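You operate a simulated robot arm through the tools that you are given. There is no shell and no other tool. Be economical: measure what you need, move in short steps, check, and stop when the job is done.

Carry out the task below with a simulated robot arm. There is one attempt and no reset: what you move stays moved.

TASK
Put the white pad and the grey block from the top of the wash bench on the white tray.

The check looks at the end state, three seconds after you hand in, the way a careful person would. Anything else that was tipped, shoved, dropped, spilled or broken makes it a failure.

THE ROBOT
A 7-joint arm with a two-finger parallel gripper, fixed in place. Base frame: the origin is at the foot of the arm, x ahead of it, y to its left, z up; the work surface is at about z = 0. Units: m, rad, N and s.
With the tool pointing down near the work surface it reaches from about 0.24 to 0.62 m from the base axis. Its first joint turns from -1.152 to 1.152 rad. Payload 2.6 kg.
The TCP is the grasp point between the finger pads, 0.03 m short of the fingertips. In the tool frame z runs along the fingers and y along their closing line. Largest opening 0.094 m; finger width 0.028, thickness 0.01; the body of the gripper, 0.05 by 0.096 m, starts 0.055 m behind the TCP.
Orientation is that of the tool frame in the base frame, as [roll, pitch, yaw] about the fixed x, y, z axes, in that order (R = Rz(yaw) Ry(pitch) Rx(roll)). With the fingers straight down and closing along the base's y, the tool's x points along the base's -x, its y along +y and its z along -z.

THE INTERFACE
- The arm moves only by the tool apply_moves. Its argument "motion" is a list of rows, each a list of 7 numbers: the turn, a rotation vector about the tool's x, y, z in rad, then the shift along the tool's x, y, z in m, then the finger opening in m, from 0 to 0.094. In form: [[wx, wy, wz, x, y, z, hand], ...]. A call has 1 to 10 rows; each row shifts and turns the commanded pose from where the row before left it, along the tool's axes as they then stand. Each row takes 0.2 s and may step no farther than 0.05 m and 0.15 rad from the row before; otherwise, or with a gripper value out of range, the whole call is refused. Where a pose cannot be reached the arm comes as near as it can. A force on the tool above 40 N (or 10 N above the force at the start of the call, whichever is more), or a blocked arm, ends the call early, and 0.2 s more pass. Each finger travels about 0.072 m/s and halts on what it meets, pressing with about 37 N; the grip force reading is that of the motor and also rises with nothing between the fingers. The clock runs only during rows and for 0.2 s after the last one: add rows that do not move to give the fingers time. The reply holds the time, the measured pose of the TCP, the force on the tool along the base axes, the opening and the grip force, in the units named above and with some noise.
- Cameras (640 x 400 px; columns grow to the right, rows downward): "scene" is fixed at [0.0446, 0.4512, 0.554]; the picture's right is [-0.60, -0.80, 0.00], its down [-0.54, 0.41, -0.73] and it looks along [0.59, -0.44, -0.68] (base axes); focal length 321 px, centre (320, 200). "wrist" rides on the gripper at [-0.037, 0, -0.058] in the tool frame; the picture's right is [0.00, -1.00, 0.00], its down [0.97, 0.00, -0.24] and it looks along [0.24, 0.00, 0.97] (tool axes); focal length 218 px, centre (320, 200).
- get_image(camera): a new picture of that camera. The clock stands still meanwhile.
- point_at(camera, pixels): for up to 12 pixels [column, row] of the newest picture of that camera ("zoom" is the newest enlarged one), the place [x, y, z] in the base frame of the surface seen there, good to about 0.003 m. The clock stands still meanwhile.
- close_up(camera, box): a new picture of the part [left, top, right, bottom] of that camera's present view, enlarged. The clock stands still meanwhile.
- finish_job(): hands the job in; it is judged then, once.

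Keep the steps short. Do not move on a guess: measure, check each grasp and each placing, and mend mistakes. In all there are 60 turns and 22 pictures (those below and enlarged ones count). Leave the gripper open and the arm clear of the work at the hand-in unless told otherwise, and finish with a single line.

The tools are called after "Call:" as a command line: name --pt "numbers of a row" for each row, then --argument value for the rest, lists and objects as JSON in quotes. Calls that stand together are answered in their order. apply_moves: Moves the arm, as the interface text tells. Its arguments: {"type":"object","properties":{"motion":{"type":"array"}},"required":["motion"]} The other tools are called the same way: get_image (camera) takes a picture; point_at (camera, pixels) gives the place of the surface under pixels of a picture; close_up (camera, box) takes an enlarged picture of a part of a camera's view; finish_job () hands the job in.

At the start:

```text
t: 0.0
ee_pos: [0.3679, -0.0494, 0.2185]
orientation: [3.141, -0.001, 3.141]
force: [-0.7, 0.2, -0.2]
width: 0.0943
finger_force: 0.0
```

scene: 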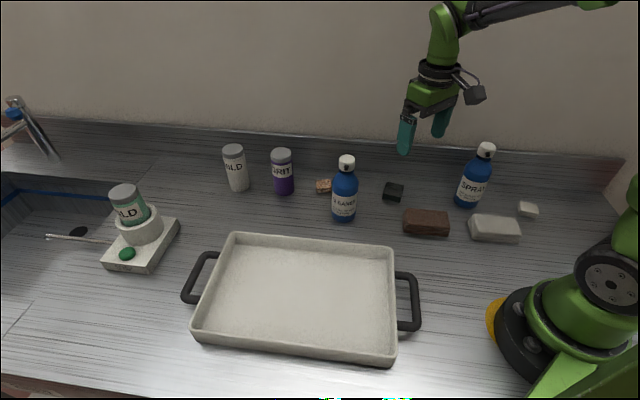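
wrist: 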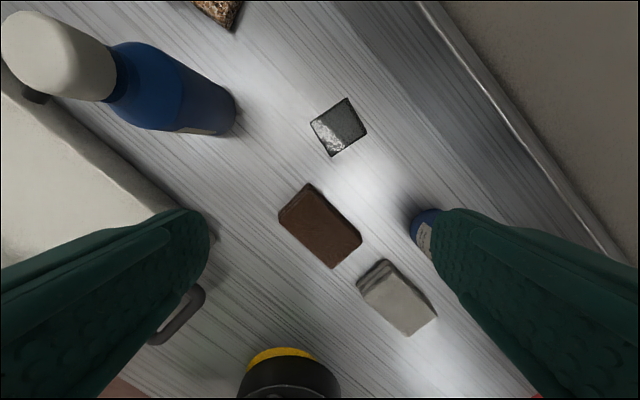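

I see several small blocks: brown (426,222), pale grey (494,228), small white (528,209), dark (393,192) and speckled (323,186). I'll enlarge that area to identify the white pad and the grey block.

Call:
close_up --camera "scene" --box '[370, 130, 570, 255]'

Call:
close_up --camera "scene" --box '[80, 130, 380, 318]'

```text
3.20 times, centred on (470, 192) of scene
```

zoom: 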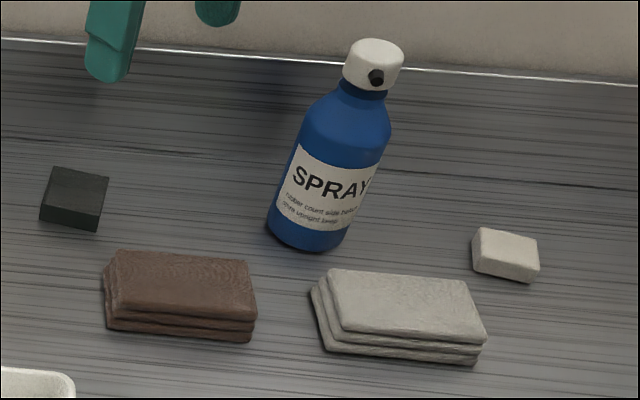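

```text
2.13 times, centred on (230, 224) of scene
```

zoom: 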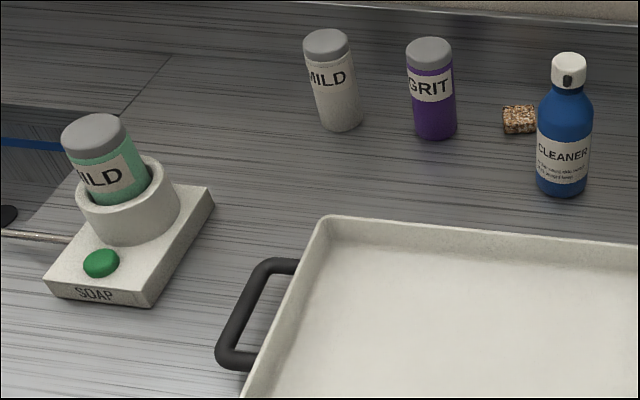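

The pale and brown items at (494,228) and (426,222) are folded cloths. The small items are white (528,209), dark grey (393,192) and speckled (323,186). I'll measure these, the tray and the nearby bottle, and enlarge the wrist view of the dark block.

Call:
point_at --camera "scene" --pixels '[[528, 205], [527, 214], [393, 187], [391, 198], [476, 150], [470, 200], [494, 224], [426, 217], [235, 240], [390, 255], [300, 300], [383, 355]]'

Call:
close_up --camera "wrist" --box '[240, 80, 460, 350]'

```text
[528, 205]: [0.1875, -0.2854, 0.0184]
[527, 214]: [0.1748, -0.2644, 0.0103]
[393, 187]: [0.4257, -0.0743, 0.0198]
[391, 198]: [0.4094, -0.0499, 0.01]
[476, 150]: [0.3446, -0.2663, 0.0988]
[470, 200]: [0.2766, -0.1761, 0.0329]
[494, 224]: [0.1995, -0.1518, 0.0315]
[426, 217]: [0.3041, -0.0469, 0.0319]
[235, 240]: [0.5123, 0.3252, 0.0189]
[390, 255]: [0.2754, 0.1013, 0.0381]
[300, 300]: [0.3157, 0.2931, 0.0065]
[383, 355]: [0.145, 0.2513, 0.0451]
```

```text
1.48 times, centred on (350, 215) of wrist
```

zoom: 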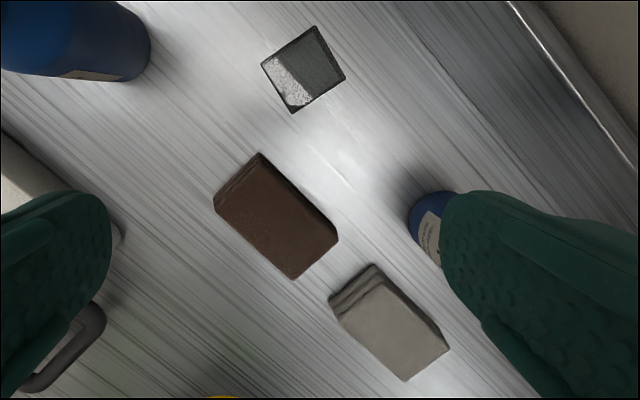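

The dark grey item is a solid slab. It's the grey block, and the small white one is the white pad. I'll measure the block's corners in this enlarged picture for its orientation.

Call:
point_at --camera "zoom" --pixels '[[264, 67], [315, 30], [341, 77], [295, 108], [303, 70], [420, 225], [280, 215]]'

Call:
point_at --camera "scene" --pixels '[[520, 203], [537, 206], [536, 212], [519, 209], [347, 158], [343, 216], [238, 236], [391, 250], [200, 335], [391, 360], [215, 265], [401, 300]]'

```text
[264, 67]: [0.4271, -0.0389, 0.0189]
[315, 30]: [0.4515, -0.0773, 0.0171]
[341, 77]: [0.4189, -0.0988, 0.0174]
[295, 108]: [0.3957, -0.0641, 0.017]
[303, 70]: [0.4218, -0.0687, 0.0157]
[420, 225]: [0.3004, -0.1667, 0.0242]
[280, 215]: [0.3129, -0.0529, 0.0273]
```

```text
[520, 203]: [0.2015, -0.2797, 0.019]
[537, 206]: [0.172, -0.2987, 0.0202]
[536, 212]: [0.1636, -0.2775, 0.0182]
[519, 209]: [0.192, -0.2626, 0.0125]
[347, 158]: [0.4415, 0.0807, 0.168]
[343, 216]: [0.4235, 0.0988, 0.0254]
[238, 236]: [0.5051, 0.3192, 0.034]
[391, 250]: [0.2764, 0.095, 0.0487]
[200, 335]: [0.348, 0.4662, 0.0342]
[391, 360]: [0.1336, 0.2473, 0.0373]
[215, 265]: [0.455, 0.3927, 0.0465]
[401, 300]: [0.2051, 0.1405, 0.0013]
```

The grey block's centre is about (0.423, -0.070) and its top is at z≈0.018. It measures about 0.045 x 0.039 m, with the long edge along -57°. I'll move above it, turn the tool by -0.576 about its z axis so the fingers close along the long edge, narrow the opening to 0.075 and come down to about z 0.12.

Call:
apply_moves --pt "0 0 0 -0.0277 -0.0102 0 0.075" --pt "0 0 0 -0.0277 -0.0102 0 0.075" --pt "0 0 -0.144 0 0 0 0.075" --pt "0 0 -0.144 0 0 0 0.075" --pt "0 0 -0.144 0 0 0 0.075" --pt "0 0 -0.144 0 0 0 0.075" --pt "0 0 0 0 0 0.045 0.075" --pt "0 0 0 0 0 0.045 0.075" --pt "0 0 0 0 0 0 0.075"

Call:
get_image --camera "wrist"

```text
t: 2.0
ee_pos: [0.4235, -0.0679, 0.1277]
orientation: [-3.142, -0.001, -2.563]
force: [-0.6, 0.6, 0.5]
width: 0.0751
finger_force: 0.0
```

```text
16 pictures are left
```

wrist: 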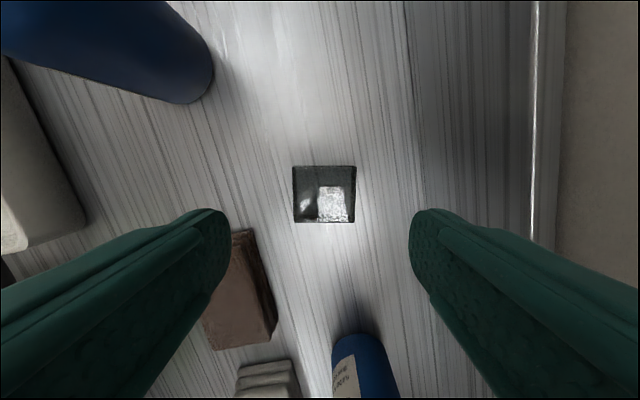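

The block is squarely aligned. The left finger looks close to the brown cloth, so I'll measure the cloth's nearest corners and the block before going down.

Call:
point_at --camera "wrist" --pixels '[[253, 232], [240, 234], [276, 300], [296, 170], [352, 170], [295, 219], [354, 219], [324, 195], [405, 200]]'

```text
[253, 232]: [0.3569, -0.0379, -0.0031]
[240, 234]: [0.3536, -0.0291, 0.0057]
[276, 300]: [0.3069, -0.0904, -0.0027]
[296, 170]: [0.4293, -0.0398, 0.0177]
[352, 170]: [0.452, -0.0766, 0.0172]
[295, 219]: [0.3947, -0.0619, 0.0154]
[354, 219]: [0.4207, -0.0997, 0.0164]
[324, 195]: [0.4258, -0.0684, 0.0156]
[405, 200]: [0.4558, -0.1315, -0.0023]
```

Clearance is about 0.03 m, which is fine. I'll go down to TCP z ≈ 0.034, leaving the tips just above the bench, then close.

Call:
apply_moves --pt "0 0 0 0 -0.0015 0.04 0.075" --pt "0 0 0 0 0 0.035 0.075" --pt "0 0 0 0 0 0.018 0.075" --pt "0 0 0 0 0 0 0.075" --pt "0 0 0 0 0 0 0.03" --pt "0 0 0 0 0 0 0.03" --pt "0 0 0 0 0 0 0.03" --pt "0 0 0 0 0 0 0.03"

```text
t: 3.8
ee_pos: [0.4234, -0.0706, 0.0332]
orientation: [3.142, -0.002, -2.566]
force: [0.5, 0.0, 0.2]
width: 0.0492
finger_force: 37.0
```

The fingers stopped at 0.049 with 37 N, so the block is gripped. I'll lift straight up to z ≈ 0.26, higher than the cleaner bottle (0.17), and check.

Call:
apply_moves --pt "0 0 0 0 0 -0.02 0.03" --pt "0 0 0 0 0 -0.04 0.03" --pt "0 0 0 0 0 -0.04 0.03" --pt "0 0 0 0 0 -0.04 0.03" --pt "0 0 0 0 0 -0.04 0.03" --pt "0 0 0 0 0 -0.04 0.03" --pt "0 0 0 0 0 0 0.03"

Call:
get_image --camera "scene"

```text
t: 5.4
ee_pos: [0.4238, -0.0699, 0.2563]
orientation: [3.141, 0.0, -2.564]
force: [0.3, 0.0, -1.3]
width: 0.0492
finger_force: 36.8
```

```text
15 pictures are left
```

scene: 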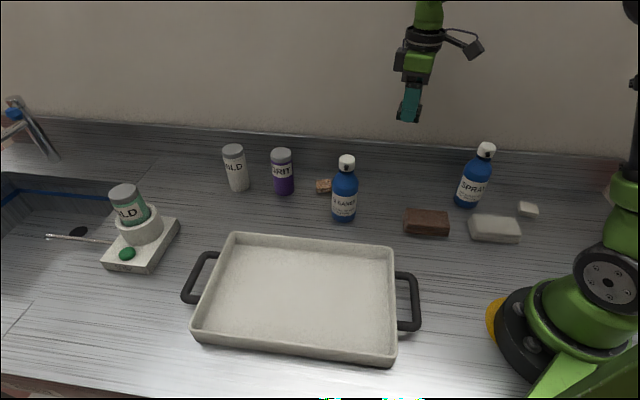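

The block is held clear of the bench. I'll carry it at this height to above the tray at about (0.34, 0.25).

Call:
apply_moves --pt "0 0 0 -0.01297 0.03926 0 0.03" --pt "0 0 0 -0.01297 0.03926 0 0.03" --pt "0 0 0 -0.01297 0.03926 0 0.03" --pt "0 0 0 -0.01297 0.03926 0 0.03" --pt "0 0 0 -0.01297 0.03926 0 0.03" --pt "0 0 0 -0.01297 0.03926 0 0.03" --pt "0 0 0 -0.01297 0.03926 0 0.03" --pt "0 0 0 -0.01297 0.03926 0 0.03" --pt "0 0 0 0 0 0 0.03"

Call:
get_image --camera "scene"

```text
t: 7.4
ee_pos: [0.3399, 0.2535, 0.2558]
orientation: [-3.14, -0.002, -2.564]
force: [0.1, -0.7, -1.0]
width: 0.0491
finger_force: 36.6
```

```text
14 pictures are left
```

scene: 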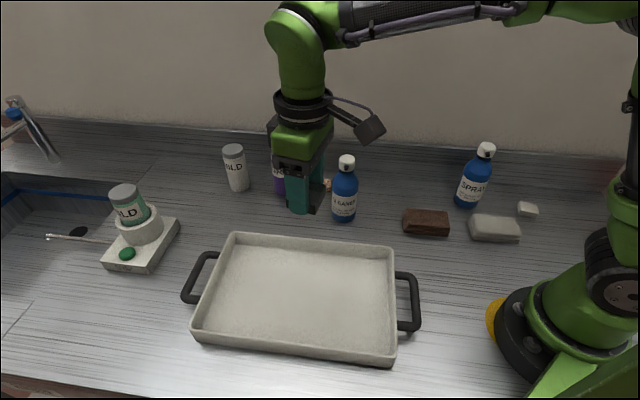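

The block is over the tray. I'll go down to TCP z ≈ 0.046, which puts the block about 6 mm above the tray floor, then creep.

Call:
apply_moves --pt "0 0 0 0 0 0.045 0.03" --pt "0 0 0 0 0 0.045 0.03" --pt "0 0 0 0 0 0.045 0.03" --pt "0 0 0 0 0 0.045 0.03" --pt "0 0 0 0 0 0.03 0.03" --pt "0 0 0 0 0 0 0.03"

Call:
point_at --camera "scene" --pixels '[[300, 270], [310, 285], [285, 275], [330, 275], [350, 310]]'

```text
t: 8.8
ee_pos: [0.3406, 0.2505, 0.0457]
orientation: [3.141, -0.001, -2.565]
force: [0.2, 0.3, -1.2]
width: 0.0494
finger_force: 37.5
```

```text
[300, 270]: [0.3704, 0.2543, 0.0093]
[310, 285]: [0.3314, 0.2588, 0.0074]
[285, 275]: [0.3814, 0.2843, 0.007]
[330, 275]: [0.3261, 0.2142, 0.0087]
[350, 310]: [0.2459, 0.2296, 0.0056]
```

The tray floor is at about z 0.0075. I'll lower another 4 mm, open, and rise.

Call:
apply_moves --pt "0 0 0 0 0 0.004 0.03" --pt "0 0 0 0 0 0 0.03" --pt "0 0 0 0 0 0 0.07" --pt "0 0 0 0 0 0 0.07" --pt "0 0 0 0 0 0 0.07" --pt "0 0 0 0 0 -0.03 0.07" --pt "0 0 0 0 0 -0.045 0.07" --pt "0 0 0 0 0 -0.045 0.07" --pt "0 0 0 0 0 -0.045 0.07" --pt "0 0 0 0 0 -0.045 0.07"

Call:
get_image --camera "wrist"

```text
t: 11.0
ee_pos: [0.3389, 0.2497, 0.254]
orientation: [3.141, -0.001, -2.564]
force: [0.4, -0.7, -0.2]
width: 0.07
finger_force: 0.1
```

```text
13 pictures are left
```

wrist: 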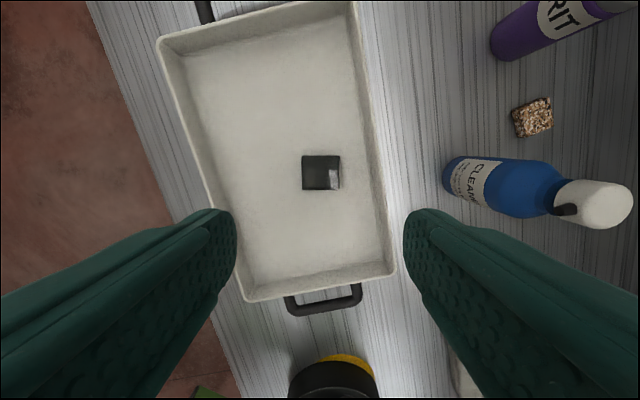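

The grey block lies flat on the tray. Next is the white pad. I'll go back via the start area at this height, turning the tool so the fingers will close along about 33°.

Call:
apply_moves --pt "0 0 0 0.0196 -0.03837 0 0.075" --pt "0 0 0 0.0196 -0.03837 0 0.075" --pt "0 0 0 0.0196 -0.03837 0 0.075" --pt "0 0 0 0.0196 -0.03837 0 0.075" --pt "0 0 0 0.0196 -0.03837 0 0.075" --pt "0 0 0 0.0196 -0.03837 0 0.075" --pt "0 0 0 0.0196 -0.03837 0 0.075" --pt "0 0 0.143 0 0 0 0.075" --pt "0 0 0.143 0 0 0 0.075" --pt "0 0 0.143 0 0 0 0.075"

Call:
apply_moves --pt "0 0 0.143 0 0 0 0.075" --pt "0 0 0.143 0 0 0 0.075" --pt "0 0 0.143 0 0 0 0.075" --pt "0 0 0.143 0 0 0 0.075" --pt "0 0 0.143 0 0 0 0.075" --pt "0 0 0.143 0 0 0 0.075" --pt "0 0 0.143 0 0 0 0.075" --pt "0 0 0.141 0 0 0 0.075" --pt "0 0 0 0 0 0 0.075"

```text
t: 13.2
ee_pos: [0.3727, -0.0504, 0.2513]
orientation: [3.141, -0.001, -2.996]
force: [0.8, 0.1, 0.2]
width: 0.075
finger_force: 0.1
```

```text
t: 15.2
ee_pos: [0.3702, -0.0504, 0.2506]
orientation: [-3.141, 0.001, 2.146]
force: [-0.8, 0.1, -0.9]
width: 0.075
finger_force: 0.0
```

I'm at (0.370, -0.050) with yaw 2.146. Now I'll move at z 0.25, with the tips at 0.22 (above the spray bottle at roughly 0.17), to above the pad and look.

Call:
apply_moves --pt "0 0 0 -0.01327 -0.04061 0 0.075" --pt "0 0 0 -0.01327 -0.04061 0 0.075" --pt "0 0 0 -0.01327 -0.04061 0 0.075" --pt "0 0 0 -0.01327 -0.04061 0 0.075" --pt "0 0 0 -0.01327 -0.04061 0 0.075" --pt "0 0 0 -0.01327 -0.04061 0 0.075" --pt "0 0 0 -0.01327 -0.04061 0 0.075" --pt "0 0 0 0 0 0 0.075"

Call:
get_image --camera "wrist"

```text
t: 17.0
ee_pos: [0.1827, -0.285, 0.2529]
orientation: [-3.142, 0.0, 2.148]
force: [-0.2, 0.4, 0.3]
width: 0.075
finger_force: 0.1
```

```text
12 pictures are left
```

wrist: 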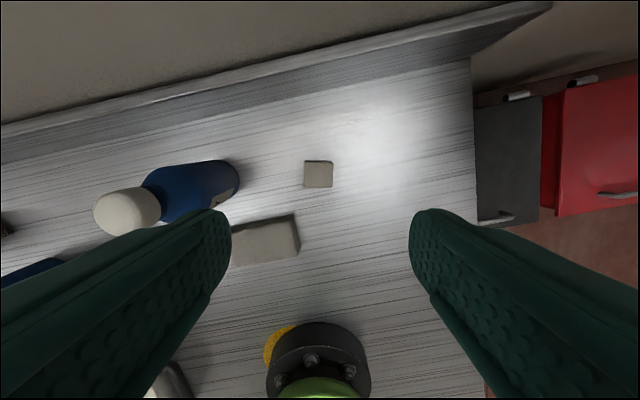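

I see the small white pad at (318,174), aligned with the fingers. I'll enlarge it to compare it with the folded cloth and to measure.

Call:
close_up --camera "wrist" --box '[220, 140, 380, 270]'

Call:
point_at --camera "wrist" --pixels '[[306, 163], [331, 163], [306, 186], [331, 186], [318, 174], [295, 218], [240, 180], [350, 200]]'

```text
3.08 times, centred on (300, 205) of wrist
```

zoom: 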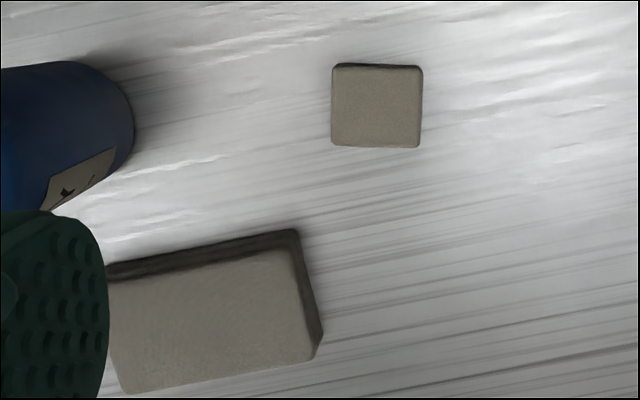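

```text
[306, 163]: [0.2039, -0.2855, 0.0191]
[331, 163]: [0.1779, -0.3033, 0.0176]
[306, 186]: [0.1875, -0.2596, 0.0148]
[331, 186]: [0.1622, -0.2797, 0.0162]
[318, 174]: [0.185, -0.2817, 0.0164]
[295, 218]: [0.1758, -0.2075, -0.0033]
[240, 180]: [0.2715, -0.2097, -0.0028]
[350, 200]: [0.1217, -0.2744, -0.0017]
```

The pad's centre is (0.183, -0.282) with its top at z≈0.017, and the cloth and bottle are clear of the fingers. I'll go down in two stages, first to z ≈ 0.08.

Call:
apply_moves --pt "0 0 0 0.0025 0.0015 0.045 0.075" --pt "0 0 0 0 0 0.045 0.075" --pt "0 0 0 0 0 0.045 0.075" --pt "0 0 0 0 0 0.035 0.075" --pt "0 0 0 0 0 0 0.075"

Call:
get_image --camera "wrist"

```text
t: 18.2
ee_pos: [0.1829, -0.2813, 0.0799]
orientation: [-3.141, -0.001, 2.146]
force: [0.5, 0.9, 0.5]
width: 0.0752
finger_force: 0.1
```

```text
10 pictures are left
```

wrist: 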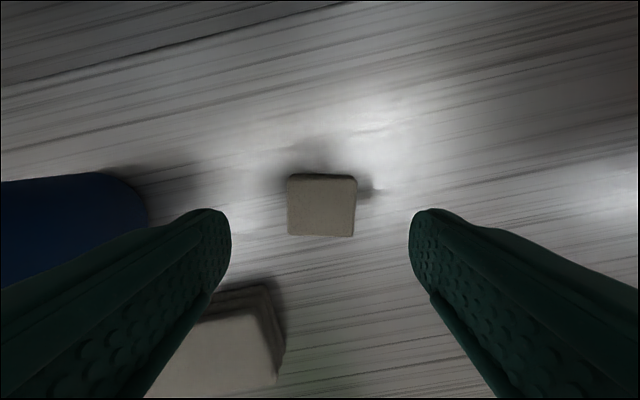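

The pad is centred between the fingers. I'll lower 0.046 to z ≈ 0.034 and close.

Call:
apply_moves --pt "0 0 0 0 0 0.03 0.075" --pt "0 0 0 0 0 0.016 0.075" --pt "0 0 0 0 0 0 0.075" --pt "0 0 0 0 0 0 0.02" --pt "0 0 0 0 0 0 0.02" --pt "0 0 0 0 0 0 0.02" --pt "0 0 0 0 0 0 0.02"

```text
t: 19.8
ee_pos: [0.1831, -0.2797, 0.035]
orientation: [-3.141, 0.001, 2.148]
force: [0.0, 0.3, -0.2]
width: 0.0375
finger_force: 37.1
```

The fingers stopped at 0.0375 with 37 N, so the pad is gripped. I'll lift it straight up to z ≈ 0.255.

Call:
apply_moves --pt "0 0 0 0 0 -0.02 0.02" --pt "0 0 0 0 0 -0.04 0.02" --pt "0 0 0 0 0 -0.04 0.02" --pt "0 0 0 0 0 -0.04 0.02" --pt "0 0 0 0 0 -0.04 0.02" --pt "0 0 0 0 0 -0.04 0.02" --pt "0 0 0 0 0 0 0.02"

Call:
get_image --camera "scene"

```text
t: 21.4
ee_pos: [0.1843, -0.2805, 0.2555]
orientation: [-3.141, 0.001, 2.145]
force: [0.0, -0.4, 0.5]
width: 0.0372
finger_force: 37.4
```

```text
9 pictures are left
```

scene: 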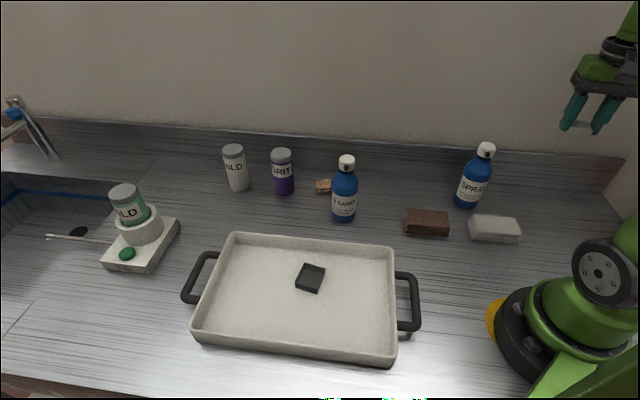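

The pad is held and the grey block rests on the tray. I'll retrace the path to (0.37, -0.05), turning back on the way.

Call:
apply_moves --pt "0 0 0 0.01327 0.04061 0 0.02" --pt "0 0 0 0.01327 0.04061 0 0.02" --pt "0 0 0 0.01327 0.04061 0 0.02" --pt "0 0 0 0.01327 0.04061 0 0.02" --pt "0 0 0 0.01327 0.04061 0 0.02" --pt "0 0 0 0.01327 0.04061 0 0.02" --pt "0 0 0 0.01327 0.04061 0 0.02" --pt "0 0 -0.143 0 0 0 0.02" --pt "0 0 -0.143 0 0 0 0.02" --pt "0 0 -0.143 0 0 0 0.02"

Call:
apply_moves --pt "0 0 -0.143 0 0 0 0.02" --pt "0 0 -0.143 0 0 0 0.02" --pt "0 0 -0.143 0 0 0 0.02" --pt "0 0 -0.143 0 0 0 0.02" --pt "0 0 -0.143 0 0 0 0.02" --pt "0 0 -0.143 0 0 0 0.02" --pt "0 0 -0.143 0 0 0 0.02" --pt "0 0 -0.141 0 0 0 0.02" --pt "0 0 0 0 0 0 0.02"

```text
t: 23.6
ee_pos: [0.3699, -0.0478, 0.2555]
orientation: [3.141, 0.001, 2.58]
force: [-0.1, -0.3, -0.2]
width: 0.0371
finger_force: 37.1
```

```text
t: 25.6
ee_pos: [0.3714, -0.0484, 0.2559]
orientation: [-3.14, 0.001, -2.565]
force: [-0.1, -0.5, -0.3]
width: 0.0372
finger_force: 37.0
```

The pad is still held (0.037). Now I'll move to above the tray at (0.26, 0.23).

Call:
apply_moves --pt "0 0 0 -0.0083 0.04194 0 0.02" --pt "0 0 0 -0.0083 0.04194 0 0.02" --pt "0 0 0 -0.0083 0.04194 0 0.02" --pt "0 0 0 -0.0083 0.04194 0 0.02" --pt "0 0 0 -0.0083 0.04194 0 0.02" --pt "0 0 0 -0.0083 0.04194 0 0.02" --pt "0 0 0 -0.0083 0.04194 0 0.02" --pt "0 0 0 0 0 0 0.02"

Call:
get_image --camera "wrist"

```text
t: 27.4
ee_pos: [0.2584, 0.2298, 0.2532]
orientation: [3.141, 0.001, -2.565]
force: [-0.2, -0.5, 0.1]
width: 0.0373
finger_force: 36.9
```

```text
8 pictures are left
```

wrist: 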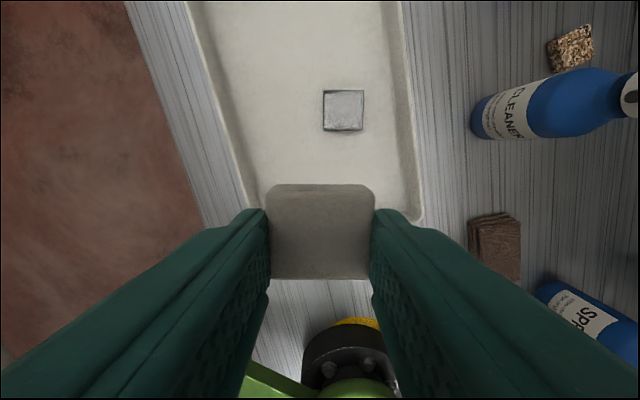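

The pad is held level and the drop spot is clear of the grey block. I'll go down to TCP z ≈ 0.047.

Call:
apply_moves --pt "0 0 0 0 0 0.045 0.02" --pt "0 0 0 0 0 0.045 0.02" --pt "0 0 0 0 0 0.045 0.02" --pt "0 0 0 0 0 0.045 0.02" --pt "0 0 0 0 0 0.026 0.02" --pt "0 0 0 0 0 0 0.02"

```text
t: 28.8
ee_pos: [0.2622, 0.2318, 0.0507]
orientation: [-3.14, 0.001, -2.565]
force: [0.6, 0.3, -1.2]
width: 0.0372
finger_force: 37.0
```

z reads 0.051 with no contact force. I'll lower another 5 mm and read again.

Call:
apply_moves --pt "0 0 0 0 0 0.005 0.02" --pt "0 0 0 0 0 0 0.02"

Call:
get_image --camera "scene"

```text
t: 29.4
ee_pos: [0.2601, 0.2305, 0.0455]
orientation: [-3.14, 0.0, -2.565]
force: [-0.3, 0.1, 0.3]
width: 0.0371
finger_force: 37.1
```

```text
7 pictures are left
```

scene: 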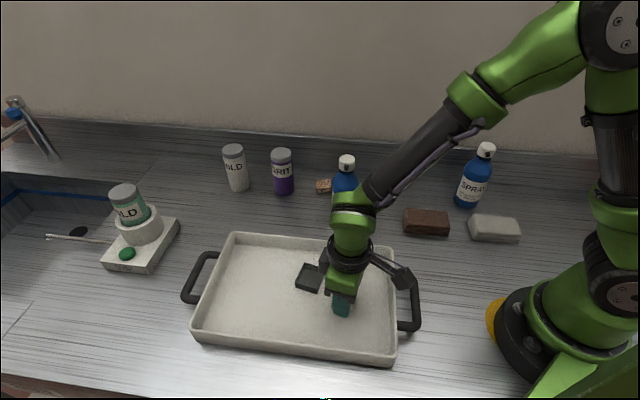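

It's inside the tray just above the floor. I'll lower 2 mm more, open, and rise to z ≈ 0.25.

Call:
apply_moves --pt "0 0 0 0 0 0.002 0.02" --pt "0 0 0 0 0 0 0.065" --pt "0 0 0 0 0 0 0.065" --pt "0 0 0 0 0 0 0.065" --pt "0 0 0 0 0 -0.03 0.065" --pt "0 0 0 0 0 -0.045 0.065" --pt "0 0 0 0 0 -0.045 0.065" --pt "0 0 0 0 0 -0.045 0.065" --pt "0 0 0 0 0 -0.045 0.065" --pt "0 0 0 0 0 0 0.065"

Call:
apply_moves --pt "0 0 0 0.0083 -0.04194 0 0.09" --pt "0 0 0 0.0083 -0.04194 0 0.09" --pt "0 0 0 0.0083 -0.04194 0 0.09" --pt "0 0 0 0.0083 -0.04194 0 0.09" --pt "0 0 0 0.0083 -0.04194 0 0.09" --pt "0 0 0 0.0083 -0.04194 0 0.09" --pt "0 0 0 0.0083 -0.04194 0 0.09" --pt "0 0 0 0 0 0 0.09"

Call:
get_image --camera "scene"

```text
t: 31.6
ee_pos: [0.2616, 0.2304, 0.2544]
orientation: [3.141, -0.001, -2.565]
force: [0.6, 0.4, 0.6]
width: 0.0649
finger_force: 0.0
```

```text
t: 33.4
ee_pos: [0.3737, -0.0466, 0.2498]
orientation: [-3.141, 0.0, -2.566]
force: [0.4, -0.1, 0.7]
width: 0.0898
finger_force: 0.1
```

```text
6 pictures are left
```

scene: 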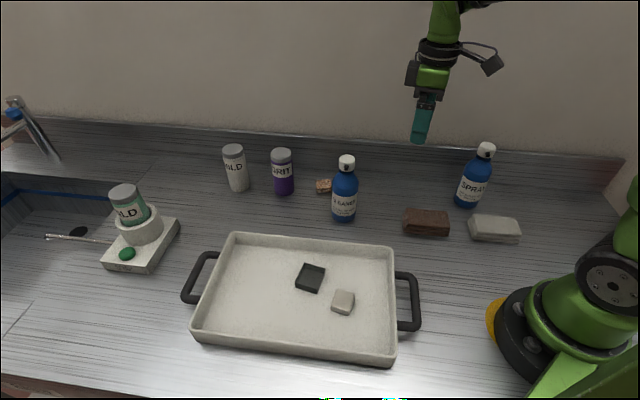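

Both items lie flat on the tray at (311,278) and (343,302), nothing else has moved, and the gripper is open and clear. I'm handing in.

Call:
finish_job

```text
The job is handed in.
```

The white pad and the grey block are both lying flat on the white tray, and the last picture shows nothing else moved.
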